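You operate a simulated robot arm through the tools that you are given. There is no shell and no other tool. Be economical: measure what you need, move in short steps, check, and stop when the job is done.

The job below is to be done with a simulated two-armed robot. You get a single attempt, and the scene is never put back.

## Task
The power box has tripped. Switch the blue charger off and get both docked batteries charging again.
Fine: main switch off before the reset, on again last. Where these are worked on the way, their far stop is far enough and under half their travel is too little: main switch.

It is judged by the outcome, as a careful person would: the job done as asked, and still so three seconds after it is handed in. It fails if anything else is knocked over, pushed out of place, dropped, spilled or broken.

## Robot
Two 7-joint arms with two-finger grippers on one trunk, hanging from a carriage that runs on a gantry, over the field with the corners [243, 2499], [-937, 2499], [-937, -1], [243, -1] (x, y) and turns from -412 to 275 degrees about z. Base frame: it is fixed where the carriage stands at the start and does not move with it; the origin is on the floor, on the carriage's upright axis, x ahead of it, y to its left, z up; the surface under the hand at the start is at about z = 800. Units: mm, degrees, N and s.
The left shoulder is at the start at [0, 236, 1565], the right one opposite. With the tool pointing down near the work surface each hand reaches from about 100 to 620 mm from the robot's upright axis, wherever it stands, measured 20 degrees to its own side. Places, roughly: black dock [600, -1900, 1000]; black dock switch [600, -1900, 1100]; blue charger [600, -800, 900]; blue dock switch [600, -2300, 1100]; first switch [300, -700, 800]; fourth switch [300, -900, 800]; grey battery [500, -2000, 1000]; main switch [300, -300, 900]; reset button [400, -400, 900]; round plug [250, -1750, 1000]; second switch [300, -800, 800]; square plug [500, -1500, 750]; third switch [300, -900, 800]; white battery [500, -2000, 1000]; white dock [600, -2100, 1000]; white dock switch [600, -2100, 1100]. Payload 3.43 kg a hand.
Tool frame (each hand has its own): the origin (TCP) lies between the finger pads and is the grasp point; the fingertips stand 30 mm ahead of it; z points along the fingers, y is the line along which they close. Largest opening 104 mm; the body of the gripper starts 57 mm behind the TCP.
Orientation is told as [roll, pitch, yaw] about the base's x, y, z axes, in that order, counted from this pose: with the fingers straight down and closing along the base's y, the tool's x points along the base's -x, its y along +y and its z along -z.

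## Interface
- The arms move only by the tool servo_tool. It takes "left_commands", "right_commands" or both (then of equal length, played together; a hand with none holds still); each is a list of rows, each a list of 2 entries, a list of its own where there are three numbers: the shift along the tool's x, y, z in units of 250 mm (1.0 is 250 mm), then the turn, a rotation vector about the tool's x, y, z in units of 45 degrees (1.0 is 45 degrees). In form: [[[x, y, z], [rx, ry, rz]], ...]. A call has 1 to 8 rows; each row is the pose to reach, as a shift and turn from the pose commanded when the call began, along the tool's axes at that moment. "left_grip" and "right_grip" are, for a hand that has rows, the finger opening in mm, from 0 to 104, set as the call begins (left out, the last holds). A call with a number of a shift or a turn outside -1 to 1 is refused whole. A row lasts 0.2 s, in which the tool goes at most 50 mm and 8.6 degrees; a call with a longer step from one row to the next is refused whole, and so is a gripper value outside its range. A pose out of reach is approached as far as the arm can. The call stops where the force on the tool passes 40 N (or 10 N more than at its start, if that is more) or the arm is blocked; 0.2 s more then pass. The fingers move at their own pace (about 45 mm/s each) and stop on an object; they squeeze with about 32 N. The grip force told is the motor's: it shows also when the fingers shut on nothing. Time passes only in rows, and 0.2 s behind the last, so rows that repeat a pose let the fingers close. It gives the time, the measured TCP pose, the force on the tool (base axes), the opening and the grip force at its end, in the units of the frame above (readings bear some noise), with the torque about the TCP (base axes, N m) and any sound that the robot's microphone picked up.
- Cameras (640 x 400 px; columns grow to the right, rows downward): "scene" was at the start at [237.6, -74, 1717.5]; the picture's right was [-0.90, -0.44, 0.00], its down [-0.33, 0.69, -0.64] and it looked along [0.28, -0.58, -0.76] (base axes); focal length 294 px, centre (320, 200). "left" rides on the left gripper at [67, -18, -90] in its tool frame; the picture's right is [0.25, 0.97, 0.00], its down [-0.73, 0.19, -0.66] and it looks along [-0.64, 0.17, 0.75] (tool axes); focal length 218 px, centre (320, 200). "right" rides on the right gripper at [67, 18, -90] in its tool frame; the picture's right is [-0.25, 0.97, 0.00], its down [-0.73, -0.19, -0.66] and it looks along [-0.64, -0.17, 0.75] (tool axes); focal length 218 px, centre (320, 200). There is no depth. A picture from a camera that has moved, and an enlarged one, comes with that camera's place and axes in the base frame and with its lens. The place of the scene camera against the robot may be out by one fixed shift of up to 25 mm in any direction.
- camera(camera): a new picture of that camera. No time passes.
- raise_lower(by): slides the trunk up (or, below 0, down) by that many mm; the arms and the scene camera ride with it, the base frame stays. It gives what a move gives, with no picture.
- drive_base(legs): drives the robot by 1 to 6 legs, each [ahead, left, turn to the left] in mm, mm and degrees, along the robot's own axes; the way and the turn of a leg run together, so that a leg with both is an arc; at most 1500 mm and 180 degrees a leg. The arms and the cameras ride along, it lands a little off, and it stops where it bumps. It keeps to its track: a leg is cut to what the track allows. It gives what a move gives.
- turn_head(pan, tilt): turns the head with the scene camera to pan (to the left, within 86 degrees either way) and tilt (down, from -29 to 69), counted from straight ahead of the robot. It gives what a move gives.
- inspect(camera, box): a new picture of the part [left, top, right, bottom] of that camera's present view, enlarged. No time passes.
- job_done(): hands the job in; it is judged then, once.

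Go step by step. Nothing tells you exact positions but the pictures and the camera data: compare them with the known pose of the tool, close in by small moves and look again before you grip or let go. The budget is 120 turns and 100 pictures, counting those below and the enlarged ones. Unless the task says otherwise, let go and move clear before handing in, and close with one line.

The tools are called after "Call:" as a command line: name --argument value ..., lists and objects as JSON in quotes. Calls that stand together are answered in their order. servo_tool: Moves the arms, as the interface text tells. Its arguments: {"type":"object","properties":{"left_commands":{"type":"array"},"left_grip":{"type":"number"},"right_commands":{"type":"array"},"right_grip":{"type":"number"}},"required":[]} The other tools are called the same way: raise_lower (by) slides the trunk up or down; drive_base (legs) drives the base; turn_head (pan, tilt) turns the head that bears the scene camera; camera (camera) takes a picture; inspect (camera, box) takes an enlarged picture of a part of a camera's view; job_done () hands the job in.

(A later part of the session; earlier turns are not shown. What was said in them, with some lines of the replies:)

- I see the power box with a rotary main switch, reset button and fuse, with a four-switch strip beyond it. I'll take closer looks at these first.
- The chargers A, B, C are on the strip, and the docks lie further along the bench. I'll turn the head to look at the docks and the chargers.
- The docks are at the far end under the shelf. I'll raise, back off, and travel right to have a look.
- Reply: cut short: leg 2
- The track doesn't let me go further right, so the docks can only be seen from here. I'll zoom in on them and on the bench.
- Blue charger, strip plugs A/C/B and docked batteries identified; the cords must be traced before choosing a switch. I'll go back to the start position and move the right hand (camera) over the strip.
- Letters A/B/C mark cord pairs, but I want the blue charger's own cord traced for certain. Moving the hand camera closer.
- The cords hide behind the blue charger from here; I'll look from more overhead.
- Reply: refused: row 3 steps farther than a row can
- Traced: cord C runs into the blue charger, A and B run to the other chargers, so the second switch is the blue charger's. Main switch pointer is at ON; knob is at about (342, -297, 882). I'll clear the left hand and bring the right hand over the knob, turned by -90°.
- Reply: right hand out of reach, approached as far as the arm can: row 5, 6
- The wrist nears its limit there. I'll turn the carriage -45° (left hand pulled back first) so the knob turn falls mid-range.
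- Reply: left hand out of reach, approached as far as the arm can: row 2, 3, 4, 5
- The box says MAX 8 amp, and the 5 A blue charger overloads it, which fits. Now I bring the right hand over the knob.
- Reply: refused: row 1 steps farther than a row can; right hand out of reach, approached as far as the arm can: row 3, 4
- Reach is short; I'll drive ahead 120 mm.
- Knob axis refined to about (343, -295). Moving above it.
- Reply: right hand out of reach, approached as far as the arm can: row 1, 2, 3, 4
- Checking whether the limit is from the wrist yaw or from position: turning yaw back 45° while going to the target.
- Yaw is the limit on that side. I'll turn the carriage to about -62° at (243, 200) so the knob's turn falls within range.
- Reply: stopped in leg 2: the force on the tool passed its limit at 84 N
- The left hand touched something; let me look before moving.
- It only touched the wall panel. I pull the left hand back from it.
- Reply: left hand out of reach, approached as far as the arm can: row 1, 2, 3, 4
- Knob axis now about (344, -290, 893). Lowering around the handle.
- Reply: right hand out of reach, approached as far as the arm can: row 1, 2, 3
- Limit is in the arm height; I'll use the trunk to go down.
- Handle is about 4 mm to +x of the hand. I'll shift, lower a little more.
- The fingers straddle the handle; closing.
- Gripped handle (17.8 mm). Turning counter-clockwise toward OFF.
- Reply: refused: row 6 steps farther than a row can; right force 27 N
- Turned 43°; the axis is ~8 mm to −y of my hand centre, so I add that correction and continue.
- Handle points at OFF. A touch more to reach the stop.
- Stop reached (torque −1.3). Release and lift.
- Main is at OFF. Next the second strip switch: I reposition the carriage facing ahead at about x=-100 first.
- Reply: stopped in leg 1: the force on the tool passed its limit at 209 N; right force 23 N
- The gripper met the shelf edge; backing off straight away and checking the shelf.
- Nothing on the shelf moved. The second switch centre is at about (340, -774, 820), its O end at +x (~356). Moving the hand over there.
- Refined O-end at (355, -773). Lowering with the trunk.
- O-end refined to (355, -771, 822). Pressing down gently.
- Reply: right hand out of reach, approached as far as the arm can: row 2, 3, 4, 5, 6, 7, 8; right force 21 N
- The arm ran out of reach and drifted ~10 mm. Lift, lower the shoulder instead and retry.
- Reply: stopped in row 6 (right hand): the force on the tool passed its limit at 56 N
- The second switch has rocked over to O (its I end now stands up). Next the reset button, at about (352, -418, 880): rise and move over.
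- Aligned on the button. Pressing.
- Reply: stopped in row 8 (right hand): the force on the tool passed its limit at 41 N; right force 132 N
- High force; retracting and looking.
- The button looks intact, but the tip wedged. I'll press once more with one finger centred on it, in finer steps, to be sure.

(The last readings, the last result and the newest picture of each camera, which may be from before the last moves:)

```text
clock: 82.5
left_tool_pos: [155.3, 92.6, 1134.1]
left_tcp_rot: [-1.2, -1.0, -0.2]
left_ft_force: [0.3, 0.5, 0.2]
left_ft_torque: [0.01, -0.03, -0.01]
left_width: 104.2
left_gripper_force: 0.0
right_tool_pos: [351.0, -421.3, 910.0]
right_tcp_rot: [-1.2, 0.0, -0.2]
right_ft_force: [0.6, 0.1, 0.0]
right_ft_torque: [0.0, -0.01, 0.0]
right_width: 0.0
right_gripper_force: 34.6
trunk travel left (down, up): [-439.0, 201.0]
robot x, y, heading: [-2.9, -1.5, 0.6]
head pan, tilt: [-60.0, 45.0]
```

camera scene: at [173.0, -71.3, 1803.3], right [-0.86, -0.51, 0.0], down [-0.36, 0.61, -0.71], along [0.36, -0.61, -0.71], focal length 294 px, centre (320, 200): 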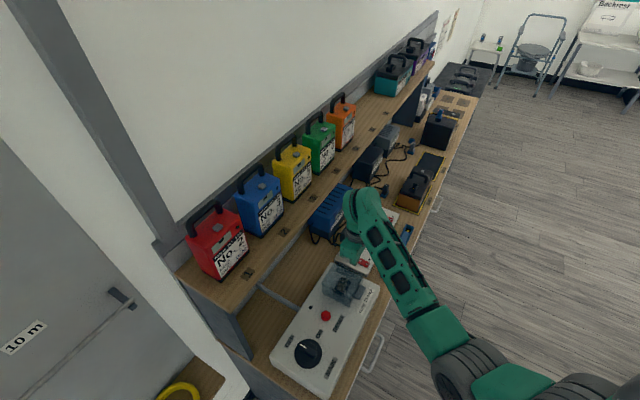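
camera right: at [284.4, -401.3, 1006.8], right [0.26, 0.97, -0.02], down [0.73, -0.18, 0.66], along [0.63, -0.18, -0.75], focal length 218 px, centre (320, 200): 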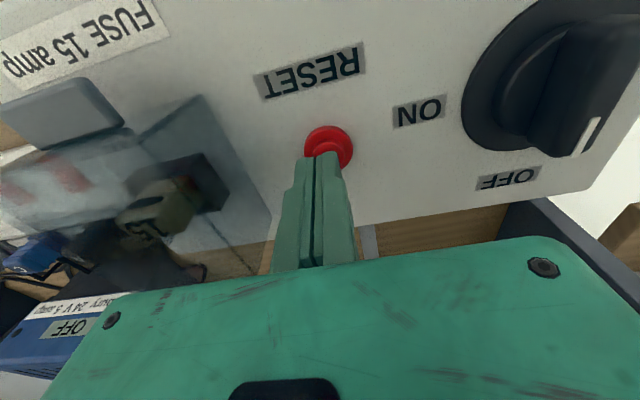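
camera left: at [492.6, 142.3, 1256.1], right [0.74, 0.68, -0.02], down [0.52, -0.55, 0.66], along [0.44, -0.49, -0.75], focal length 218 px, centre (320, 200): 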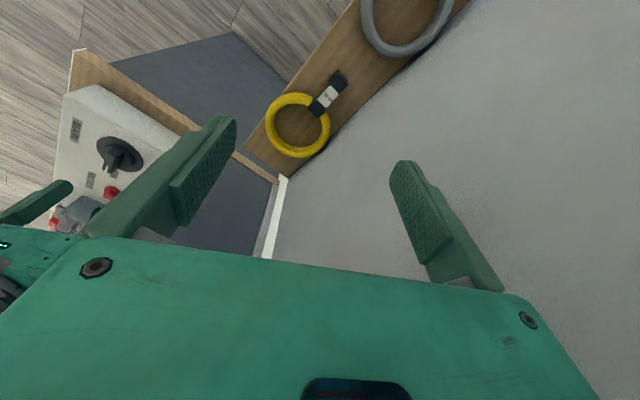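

Call:
servo_tool --right_commands '[[[0, 0, 0.008], [0, 0, 0]], [[0, 0, 0.016], [0, 0, 0]], [[0, 0, 0.024], [0, 0, 0]]]'

Call:
inspect --camera "right" --box '[220, 60, 440, 200]'

```text
clock: 83.3
left_tool_pos: [156.8, 92.1, 1134.2]
left_tcp_rot: [-1.2, -0.9, -0.2]
left_ft_force: [-1.3, -0.3, -0.8]
left_ft_torque: [0.0, -0.01, 0.03]
left_width: 104.2
left_gripper_force: 0.0
right_tool_pos: [350.7, -420.5, 902.9]
right_tcp_rot: [-1.3, -0.1, -0.1]
right_ft_force: [0.2, 1.3, 9.8]
right_ft_torque: [0.07, 0.0, 0.03]
right_width: 5.9
right_gripper_force: 34.7
trunk travel left (down, up): [-439.0, 201.0]
robot x, y, heading: [-6.3, 2.4, 0.6]
head pan, tilt: [-60.0, 45.0]
```

```text
2.86 times, centred on (330, 130) of right
camera zoom: at [283.0, -402.4, 993.3], right [0.25, 0.97, -0.02], down [0.73, -0.18, 0.66], along [0.64, -0.18, -0.75], focal length 624 px, centre (291, 400)
```

zoom: 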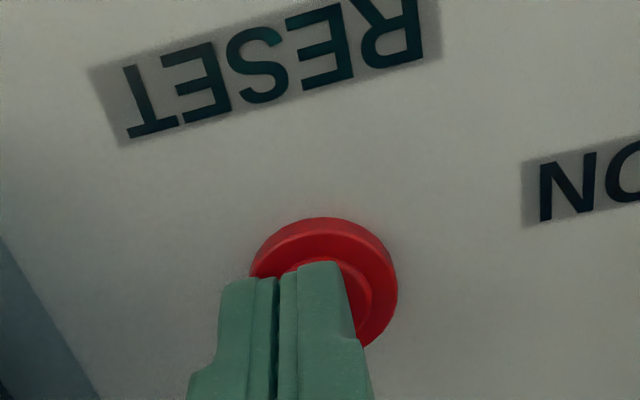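

Contact made (10 N). Pressing a little further.

Call:
servo_tool --right_commands '[[[0, 0, 0.008], [0, 0, 0]], [[0, 0, 0.016], [0, 0, 0]], [[0, 0, 0.024], [0, 0, 0]]]'

```text
clock: 84.1
left_tool_pos: [156.0, 92.0, 1135.7]
left_tcp_rot: [-1.3, -1.0, -0.2]
left_ft_force: [-0.6, 0.0, 0.9]
left_ft_torque: [0.02, 0.0, -0.02]
left_width: 104.0
left_gripper_force: 0.0
right_tool_pos: [350.9, -421.2, 897.1]
right_tcp_rot: [-1.2, -0.2, -0.2]
right_ft_force: [-7.6, 8.5, 35.2]
right_ft_torque: [0.26, 0.08, -0.02]
right_width: 6.0
right_gripper_force: 34.7
trunk travel left (down, up): [-439.0, 201.0]
robot x, y, heading: [-9.1, 4.5, 0.5]
head pan, tilt: [-60.0, 45.0]
```

Button pressed firmly (35 N). Retract, and reposition the carriage to the pose used for the knob.

Call:
raise_lower --by 170

Call:
drive_base --legs '[[0, 0, -62], [-55, 300, 0]]'

Call:
camera --camera "right"

```text
clock: 86.0
left_tool_pos: [154.2, 92.8, 1304.3]
left_tcp_rot: [-1.2, -1.0, -0.2]
left_ft_force: [0.0, 0.9, 1.1]
left_ft_torque: [0.0, 0.0, 0.0]
left_width: 104.0
left_gripper_force: 0.2
right_tool_pos: [349.1, -420.0, 1066.0]
right_tcp_rot: [-1.2, 0.0, -0.2]
right_ft_force: [-0.7, 0.4, 0.1]
right_ft_torque: [0.01, 0.02, 0.0]
right_width: 0.0
right_gripper_force: 35.0
trunk travel left (down, up): [-609.0, 31.0]
robot x, y, heading: [-9.1, 3.1, 0.3]
head pan, tilt: [-60.0, 45.0]
```

```text
clock: 90.7
left_tool_pos: [381.0, 92.9, 1304.2]
left_tcp_rot: [-1.3, -1.0, -61.8]
left_ft_force: [0.3, 0.2, 0.3]
left_ft_torque: [0.01, 0.02, -0.03]
left_width: 103.9
left_gripper_force: 0.0
right_tool_pos: [21.3, -320.2, 1067.5]
right_tcp_rot: [-1.0, 0.0, -61.7]
right_ft_force: [0.2, -0.7, -0.3]
right_ft_torque: [0.01, 0.01, 0.02]
right_width: 0.4
right_gripper_force: 34.6
trunk travel left (down, up): [-609.0, 31.0]
robot x, y, heading: [225.5, 194.6, -61.2]
head pan, tilt: [-60.0, 45.0]
```

```text
39 pictures are left
camera right: at [6.1, -253.7, 1155.8], right [0.97, 0.23, -0.02], down [0.19, -0.73, 0.66], along [0.14, -0.65, -0.75], focal length 218 px, centre (320, 200)
```

right: 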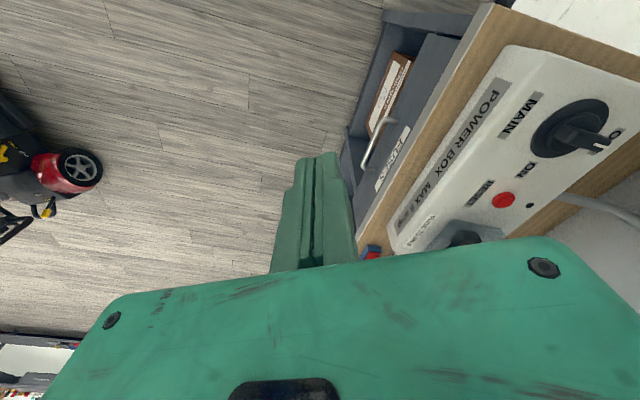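

Call:
servo_tool --right_commands '[[[-0.07, 0.15, 0], [-0.005, 0.01, -0.17]], [[-0.14, 0.3, 0], [-0.01, 0.02, -0.34]], [[-0.21, 0.45, 0], [-0.01, 0.02, -0.51]], [[-0.264, 0.588, 0], [-0.01, 0.02, -0.68]]]' --right_grip 66

```text
clock: 91.7
left_tool_pos: [379.0, 93.4, 1304.7]
left_tcp_rot: [-1.2, -1.1, -61.8]
left_ft_force: [-1.3, 0.1, -0.3]
left_ft_torque: [-0.01, -0.01, 0.01]
left_width: 104.3
left_gripper_force: 0.1
right_tool_pos: [183.2, -311.0, 1065.0]
right_tcp_rot: [-0.3, 1.3, -31.1]
right_ft_force: [-0.2, 0.1, 0.6]
right_ft_torque: [-0.02, -0.04, -0.01]
right_width: 66.2
right_gripper_force: 0.0
trunk travel left (down, up): [-609.0, 31.0]
robot x, y, heading: [226.9, 193.4, -61.1]
head pan, tilt: [-60.0, 45.0]
```

Call:
servo_tool --right_commands '[[[-0.13, 0.095, 0], [-0.005, -0.005, -0.17]], [[-0.26, 0.19, 0], [-0.01, -0.01, -0.34]], [[-0.39, 0.285, 0], [-0.015, -0.015, -0.51]], [[-0.507, 0.375, 0], [-0.0206, -0.0213, -0.68]]]'

Call:
raise_lower --by -80

Call:
camera --camera "right"

```text
clock: 92.7
left_tool_pos: [380.7, 94.0, 1303.9]
left_tcp_rot: [-1.2, -1.1, -61.8]
left_ft_force: [0.0, -0.4, -0.3]
left_ft_torque: [0.02, 0.02, -0.03]
left_width: 104.1
left_gripper_force: 0.1
right_tool_pos: [340.8, -294.4, 1058.9]
right_tcp_rot: [0.9, 0.1, -0.5]
right_ft_force: [0.4, -0.4, -0.7]
right_ft_torque: [0.0, 0.02, 0.02]
right_width: 65.9
right_gripper_force: 0.0
trunk travel left (down, up): [-609.0, 31.0]
robot x, y, heading: [223.9, 192.1, -61.3]
head pan, tilt: [-60.0, 45.0]
```

```text
clock: 93.9
left_tool_pos: [380.2, 93.5, 1224.3]
left_tcp_rot: [-1.2, -1.0, -61.8]
left_ft_force: [0.0, -0.4, 0.3]
left_ft_torque: [0.04, 0.0, 0.0]
left_width: 104.3
left_gripper_force: 0.2
right_tool_pos: [340.5, -296.8, 978.7]
right_tcp_rot: [1.0, 0.2, -0.7]
right_ft_force: [0.6, 1.1, -0.4]
right_ft_torque: [0.0, 0.0, -0.01]
right_width: 65.9
right_gripper_force: 0.1
trunk travel left (down, up): [-529.0, 111.0]
robot x, y, heading: [223.1, 192.5, -61.3]
head pan, tilt: [-60.0, 45.0]
```

```text
38 pictures are left
camera right: at [272.6, -279.5, 1069.7], right [0.26, 0.96, 0.02], down [0.73, -0.21, 0.65], along [0.63, -0.16, -0.76], focal length 218 px, centre (320, 200)
```

right: 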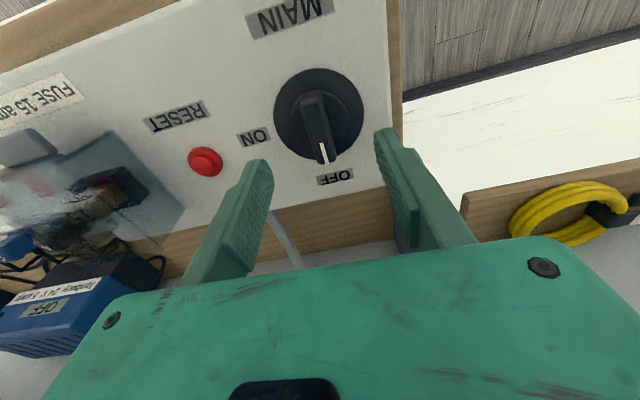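

Call:
servo_tool --right_commands '[[[-0.006, 0.004, 0], [0.011, 0, -0.01]], [[-0.012, 0.004, 0], [0.022, 0, -0.016]]]'

Call:
raise_lower --by -52

Call:
camera --camera "right"

```text
clock: 94.5
left_tool_pos: [380.6, 93.4, 1224.1]
left_tcp_rot: [-1.2, -1.0, -61.8]
left_ft_force: [-1.7, 0.8, -0.5]
left_ft_torque: [-0.02, -0.02, 0.03]
left_width: 104.2
left_gripper_force: 0.1
right_tool_pos: [342.2, -296.2, 978.8]
right_tcp_rot: [-0.1, 0.1, 0.1]
right_ft_force: [-0.1, -0.8, -0.3]
right_ft_torque: [0.01, -0.03, 0.0]
right_width: 65.8
right_gripper_force: 0.0
trunk travel left (down, up): [-529.0, 111.0]
robot x, y, heading: [221.7, 194.3, -61.1]
head pan, tilt: [-60.0, 45.0]
```

```text
clock: 95.4
left_tool_pos: [381.3, 93.5, 1171.8]
left_tcp_rot: [-1.3, -1.0, -61.8]
left_ft_force: [0.1, 0.7, -0.5]
left_ft_torque: [0.03, 0.03, -0.01]
left_width: 103.6
left_gripper_force: 0.1
right_tool_pos: [342.1, -295.8, 925.9]
right_tcp_rot: [0.2, 0.2, 0.1]
right_ft_force: [1.3, -0.8, 0.1]
right_ft_torque: [-0.02, 0.0, 0.01]
right_width: 65.9
right_gripper_force: 0.1
trunk travel left (down, up): [-477.0, 163.0]
robot x, y, heading: [221.7, 193.5, -61.2]
head pan, tilt: [-60.0, 45.0]
```

```text
37 pictures are left
camera right: at [275.7, -278.7, 1016.1], right [0.25, 0.97, 0.0], down [0.73, -0.19, 0.66], along [0.63, -0.16, -0.76], focal length 218 px, centre (320, 200)
```

right: 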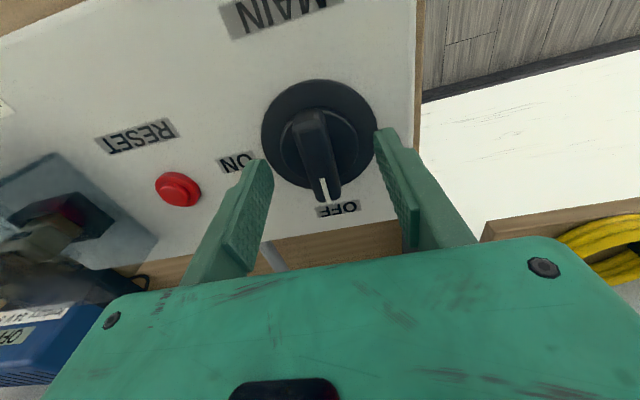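

Reset button is now in. To keep turning room, I'll raise the arm 80 and lower the trunk 80 before gripping.

Call:
servo_tool --right_commands '[[[-0.006, 0, -0.16], [0, 0, 0]], [[-0.006, 0, -0.32], [0, 0, 0]]]'

Call:
raise_lower --by -79

Call:
servo_tool --right_commands '[[[0, 0, 0], [0, 0, 0]], [[0, 0, 0], [0, 0, 0]], [[0, 0, 0], [0, 0, 0]], [[0, 0, 0], [0, 0, 0]], [[0, 0, 0], [0, 0, 0]]]' --right_grip 0

```text
clock: 96.0
left_tool_pos: [380.7, 93.6, 1172.6]
left_tcp_rot: [-1.2, -1.0, -61.9]
left_ft_force: [0.6, -1.2, 0.6]
left_ft_torque: [-0.02, 0.02, -0.01]
left_width: 103.9
left_gripper_force: 0.1
right_tool_pos: [343.8, -294.5, 1004.8]
right_tcp_rot: [0.1, 0.2, 0.1]
right_ft_force: [-0.1, -0.2, 0.0]
right_ft_torque: [0.01, 0.02, -0.02]
right_width: 66.1
right_gripper_force: 0.1
trunk travel left (down, up): [-477.0, 163.0]
robot x, y, heading: [226.6, 193.3, -60.9]
head pan, tilt: [-60.0, 45.0]
```

```text
clock: 97.2
left_tool_pos: [380.4, 93.4, 1094.3]
left_tcp_rot: [-1.2, -0.9, -61.8]
left_ft_force: [-0.5, 0.9, -0.6]
left_ft_torque: [-0.01, -0.03, 0.01]
left_width: 104.1
left_gripper_force: 0.0
right_tool_pos: [343.7, -295.9, 926.6]
right_tcp_rot: [0.2, 0.1, 0.1]
right_ft_force: [0.1, -0.3, -0.1]
right_ft_torque: [0.01, 0.04, 0.02]
right_width: 65.9
right_gripper_force: 0.0
trunk travel left (down, up): [-398.0, 242.0]
robot x, y, heading: [224.1, 194.6, -61.2]
head pan, tilt: [-60.0, 45.0]
```

```text
clock: 98.4
left_tool_pos: [381.7, 93.1, 1093.9]
left_tcp_rot: [-1.2, -1.0, -61.8]
left_ft_force: [-0.1, 1.0, 0.4]
left_ft_torque: [0.0, 0.0, 0.0]
left_width: 104.2
left_gripper_force: 0.0
right_tool_pos: [343.4, -295.7, 925.6]
right_tcp_rot: [0.0, 0.3, 0.1]
right_ft_force: [1.4, -6.5, -6.5]
right_ft_torque: [-0.18, -0.02, -0.09]
right_width: 18.0
right_gripper_force: 45.5
trunk travel left (down, up): [-398.0, 242.0]
robot x, y, heading: [225.6, 194.8, -61.3]
head pan, tilt: [-60.0, 45.0]
```

Gripped on the axis. Turning clockwise to ON.

Call:
servo_tool --right_commands '[[[0, 0, 0], [0, 0, 0.16]], [[0, 0, 0], [0, 0, 0.32]], [[0, 0, 0], [0, 0, 0.48]], [[0, 0, 0], [0, 0, 0.64]], [[0, 0, 0], [0, 0, 0.8]], [[0, 0, 0], [0, 0, 0.96]]]'

Call:
servo_tool --right_commands '[[[0, 0, 0], [0, 0, 0.17]], [[0, 0, 0], [0, 0, 0.34]], [[0, 0, 0], [0, 0, 0.51]], [[0, 0, 0], [0, 0, 0.68]], [[0, 0, 0], [0, 0, 0.85]], [[0, 0, 0], [0, 0, 1.0]]]'

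Call:
camera --camera "right"

```text
clock: 99.8
left_tool_pos: [380.8, 91.3, 1093.5]
left_tcp_rot: [-1.2, -1.1, -61.9]
left_ft_force: [0.3, 0.6, 0.1]
left_ft_torque: [0.01, -0.03, -0.02]
left_width: 104.0
left_gripper_force: 0.0
right_tool_pos: [344.5, -296.4, 926.6]
right_tcp_rot: [-0.2, 0.0, -43.2]
right_ft_force: [2.8, -15.9, -14.4]
right_ft_torque: [0.06, 0.41, 0.04]
right_width: 17.8
right_gripper_force: 44.7
trunk travel left (down, up): [-398.0, 242.0]
robot x, y, heading: [225.6, 190.1, -61.3]
head pan, tilt: [-60.0, 45.0]
```

```text
clock: 101.2
left_tool_pos: [379.5, 91.0, 1094.4]
left_tcp_rot: [-1.3, -1.1, -61.8]
left_ft_force: [0.2, -0.6, -0.4]
left_ft_torque: [0.02, 0.0, 0.03]
left_width: 104.0
left_gripper_force: 0.0
right_tool_pos: [343.7, -296.8, 926.7]
right_tcp_rot: [-0.2, -0.1, -88.2]
right_ft_force: [0.9, -21.0, -24.6]
right_ft_torque: [-0.05, -0.13, -0.05]
right_width: 17.5
right_gripper_force: 45.4
trunk travel left (down, up): [-398.0, 242.0]
robot x, y, heading: [225.3, 191.3, -61.2]
head pan, tilt: [-60.0, 45.0]
```

```text
36 pictures are left
camera right: at [358.9, -229.5, 1016.1], right [0.97, -0.22, 0.0], down [-0.16, -0.74, 0.66], along [-0.15, -0.64, -0.75], focal length 218 px, centre (320, 200)
```

right: 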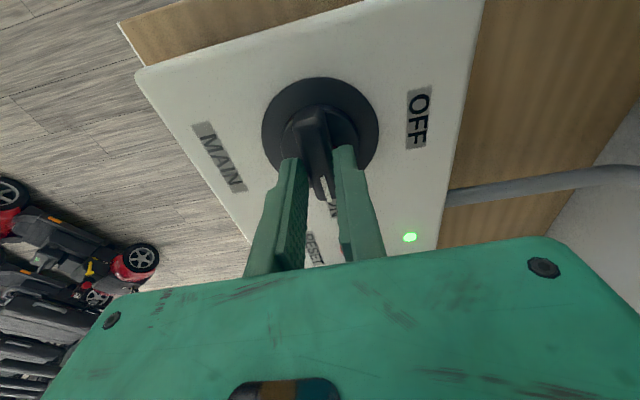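

The power lamp is green. Nudge to the stop, then release and lift.

Call:
servo_tool --right_commands '[[[0, 0, 0], [0, 0, 0.05]], [[0, 0, 0], [0, 0, 0.1]]]'

Call:
servo_tool --right_commands '[[[0, 0, 0], [0, 0, -0.05]], [[0, 0, 0], [0, 0, -0.05]], [[0, 0, 0], [0, 0, -0.05]], [[0, 0, 0], [0, 0, -0.05]]]' --right_grip 66

Call:
raise_lower --by 160

Call:
camera --camera "right"

Call:
camera --camera "scene"

```text
clock: 101.8
left_tool_pos: [380.1, 90.1, 1094.1]
left_tcp_rot: [-1.3, -1.2, -61.8]
left_ft_force: [0.6, 0.7, 1.1]
left_ft_torque: [0.0, -0.01, 0.0]
left_width: 104.0
left_gripper_force: 0.0
right_tool_pos: [344.1, -296.4, 926.5]
right_tcp_rot: [-0.2, 0.0, -89.3]
right_ft_force: [-5.6, -13.2, -13.7]
right_ft_torque: [0.02, 0.02, -0.01]
right_width: 17.9
right_gripper_force: 45.0
right hand out of reach, approached as far as the arm can: row 2
trunk travel left (down, up): [-398.0, 242.0]
robot x, y, heading: [223.2, 195.8, -61.3]
head pan, tilt: [-60.0, 45.0]
```

```text
clock: 102.8
left_tool_pos: [381.1, 93.6, 1093.8]
left_tcp_rot: [-1.2, -0.9, -61.8]
left_ft_force: [0.1, 0.2, -0.7]
left_ft_torque: [0.01, 0.04, -0.02]
left_width: 104.1
left_gripper_force: 0.0
right_tool_pos: [345.1, -294.5, 926.4]
right_tcp_rot: [-0.2, 0.1, -87.0]
right_ft_force: [0.6, -0.1, -0.2]
right_ft_torque: [0.0, 0.02, -0.03]
right_width: 65.7
right_gripper_force: 0.1
trunk travel left (down, up): [-398.0, 242.0]
robot x, y, heading: [225.4, 190.4, -61.1]
head pan, tilt: [-60.0, 45.0]
```

```text
clock: 104.6
left_tool_pos: [380.6, 92.3, 1253.1]
left_tcp_rot: [-1.2, -1.0, -61.8]
left_ft_force: [0.0, 1.7, -0.3]
left_ft_torque: [0.0, -0.06, 0.0]
left_width: 104.1
left_gripper_force: 0.0
right_tool_pos: [344.3, -294.8, 1086.8]
right_tcp_rot: [-0.2, 0.1, -87.1]
right_ft_force: [-0.4, -0.2, -0.2]
right_ft_torque: [0.03, -0.02, 0.03]
right_width: 66.2
right_gripper_force: 0.0
trunk travel left (down, up): [-558.0, 82.0]
robot x, y, heading: [223.2, 194.2, -61.2]
head pan, tilt: [-60.0, 45.0]
```

```text
35 pictures are left
camera right: at [358.3, -227.3, 1176.6], right [0.98, -0.2, 0.0], down [-0.15, -0.74, 0.66], along [-0.14, -0.64, -0.75], focal length 218 px, centre (320, 200)
```

right: 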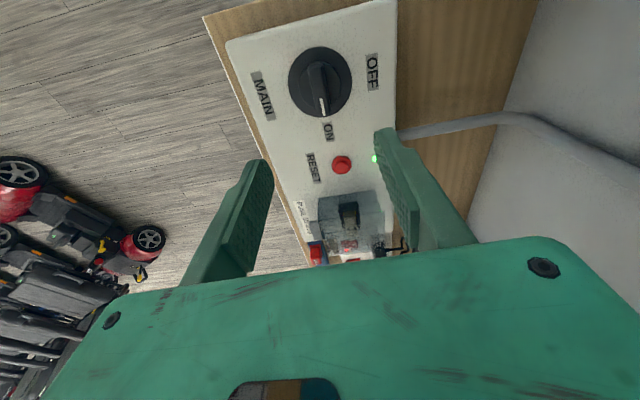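

```text
34 pictures are left
camera scene: at [282.5, -55.7, 1807.2], right [-0.86, 0.52, 0.0], down [0.37, 0.61, -0.71], along [-0.37, -0.6, -0.71], focal length 294 px, centre (320, 200)
```

scene: 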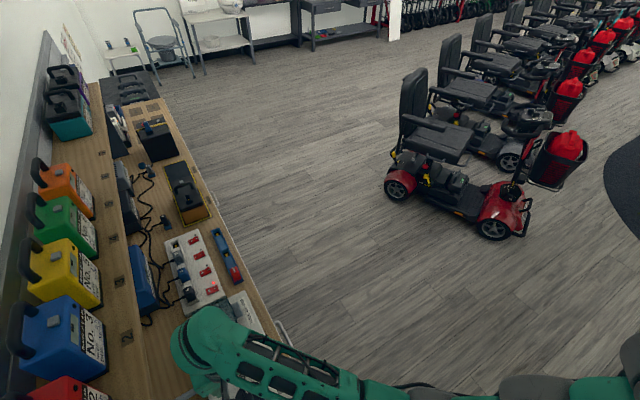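

Power is on. Now checking strip, chargers and docks.

Call:
turn_head --pan -25 --tilt 35

Call:
camera --camera "scene"

```text
clock: 105.6
left_tool_pos: [379.8, 93.3, 1253.2]
left_tcp_rot: [-1.2, -0.9, -61.8]
left_ft_force: [-0.2, 0.2, 0.2]
left_ft_torque: [-0.02, 0.01, -0.02]
left_width: 104.0
left_gripper_force: 0.0
right_tool_pos: [345.0, -295.1, 1086.4]
right_tcp_rot: [-0.3, 0.1, -87.0]
right_ft_force: [0.3, 0.1, 0.0]
right_ft_torque: [0.0, -0.01, -0.01]
right_width: 65.9
right_gripper_force: 0.0
trunk travel left (down, up): [-558.0, 82.0]
robot x, y, heading: [224.8, 195.8, -61.2]
head pan, tilt: [-25.0, 35.0]
```

```text
33 pictures are left
camera scene: at [330.4, -74.0, 1822.1], right [-1.0, -0.07, 0.0], down [-0.04, 0.57, -0.82], along [0.05, -0.82, -0.57], focal length 294 px, centre (320, 200)
```

scene: 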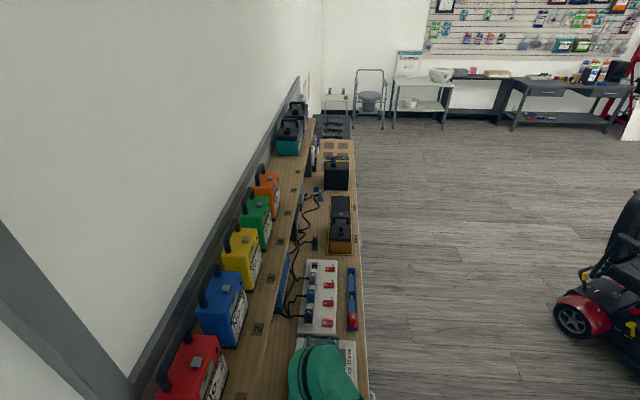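

Call:
inspect --camera "scene" --box '[280, 250, 370, 340]'

Call:
drive_base --legs '[[-170, -500, 0]]'

Call:
camera --camera "scene"

```text
4.44 times, centred on (325, 295) of scene
camera zoom: at [330.4, -74.0, 1822.1], right [-1.0, -0.07, 0.0], down [-0.04, 0.57, -0.82], along [0.05, -0.82, -0.57], focal length 1307 px, centre (298, -222)
```

zoom: 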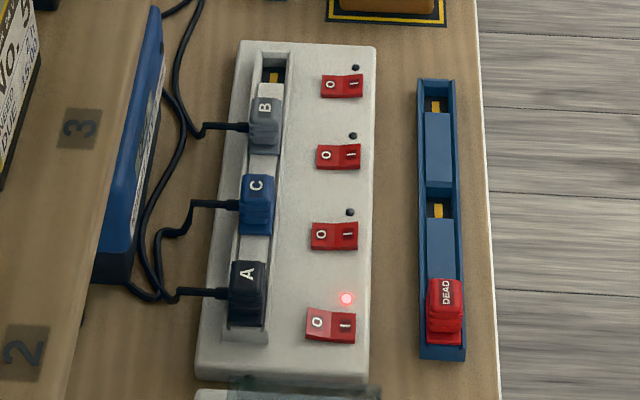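

```text
clock: 108.7
left_tool_pos: [-132.8, 1.5, 1253.3]
left_tcp_rot: [-1.3, -1.0, -60.9]
left_ft_force: [0.1, -0.2, -0.1]
left_ft_torque: [0.0, -0.01, 0.01]
left_width: 103.8
left_gripper_force: 0.1
right_tool_pos: [-161.9, -385.7, 1086.1]
right_tcp_rot: [-0.2, 0.1, -86.2]
right_ft_force: [0.4, -1.8, -0.1]
right_ft_torque: [-0.04, -0.02, 0.0]
right_width: 66.0
right_gripper_force: 0.1
trunk travel left (down, up): [-558.0, 82.0]
robot x, y, heading: [-287.9, 103.9, -60.4]
head pan, tilt: [-25.0, 35.0]
```

```text
31 pictures are left
camera scene: at [-179.6, -165.4, 1822.1], right [-1.0, -0.08, 0.0], down [-0.05, 0.57, -0.82], along [0.07, -0.82, -0.57], focal length 294 px, centre (320, 200)
```

scene: 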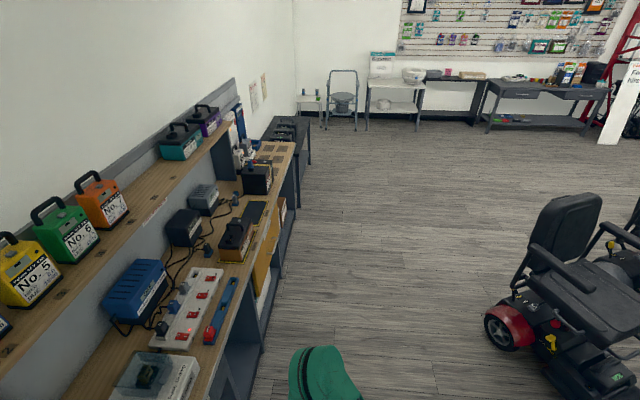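

Call:
inspect --camera "scene" --box '[195, 90, 305, 180]'

Call:
inspect --camera "scene" --box '[90, 170, 270, 350]'

```text
4.44 times, centred on (250, 135) of scene
camera zoom: at [-179.6, -165.4, 1822.1], right [-1.0, -0.08, 0.0], down [-0.05, 0.57, -0.82], along [0.07, -0.82, -0.57], focal length 1307 px, centre (631, 489)
```

zoom: 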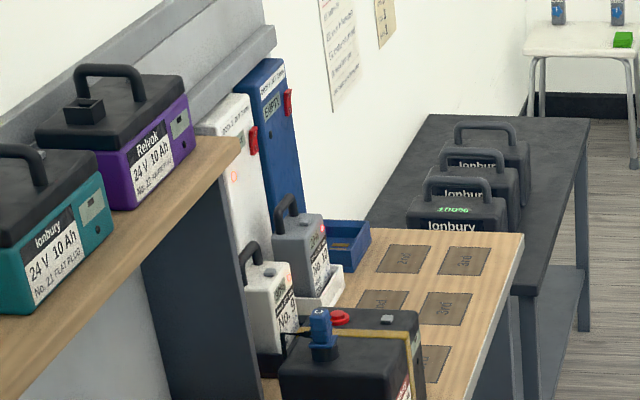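

```text
2.22 times, centred on (180, 260) of scene
camera zoom: at [-179.6, -165.4, 1822.1], right [-1.0, -0.08, 0.0], down [-0.05, 0.57, -0.82], along [0.07, -0.82, -0.57], focal length 654 px, centre (631, 67)
```

zoom: 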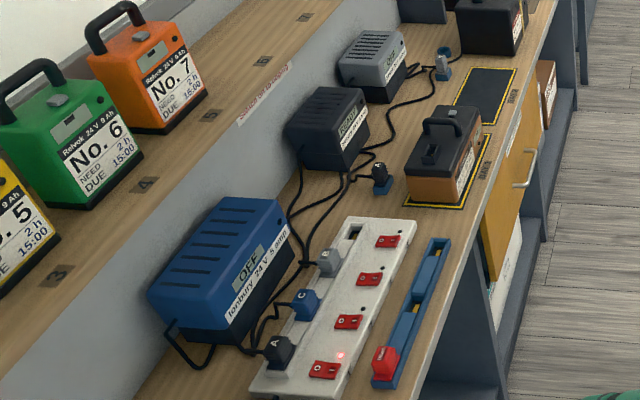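

Blue charger reads OFF, and the docked batteries show lights. One closer look at the docks and a check on the whole bench.

Call:
inspect --camera "scene" --box '[225, 100, 275, 170]'

Call:
inspect --camera "scene" --box '[165, 170, 245, 240]'

```text
5.71 times, centred on (250, 135) of scene
camera zoom: at [-179.6, -165.4, 1822.1], right [-1.0, -0.08, 0.0], down [-0.05, 0.57, -0.82], along [0.07, -0.82, -0.57], focal length 1680 px, centre (720, 571)
```

zoom: 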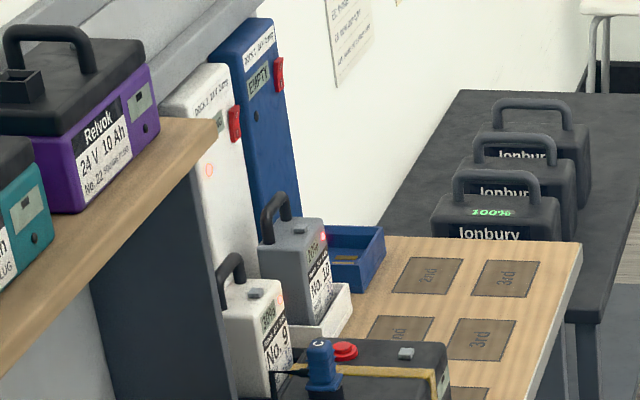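

```text
5.71 times, centred on (205, 205) of scene
camera zoom: at [-179.6, -165.4, 1822.1], right [-1.0, -0.08, 0.0], down [-0.05, 0.57, -0.82], along [0.07, -0.82, -0.57], focal length 1680 px, centre (977, 171)
```

zoom: 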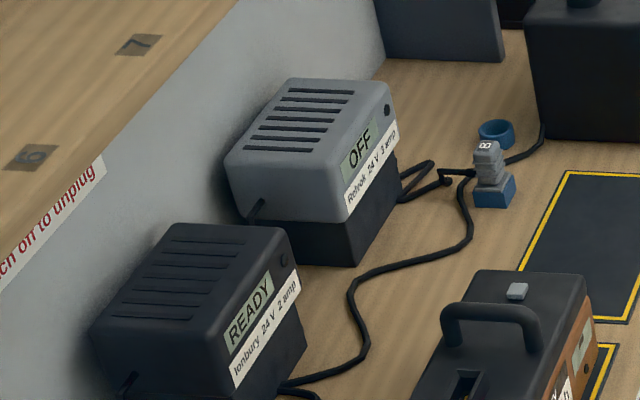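

The green lamp is on, the blue charger reads OFF and both docked batteries show their charging lights. Both hands are clear, so I'm handing in.

Call:
job_done

```text
The job is handed in.
```

The blue charger is switched off and its display reads OFF. The power box is reset: main switch off first, reset pressed, main back on last, green lamp lit. Both docked batteries show their red lights, which I take to mean charging; the dock display text was too small to read. On the way the left gripper touched the wall panel (84 N) and the right gripper hit the shelf edge (209 N); the pictures afterwards show nothing moved or fallen.
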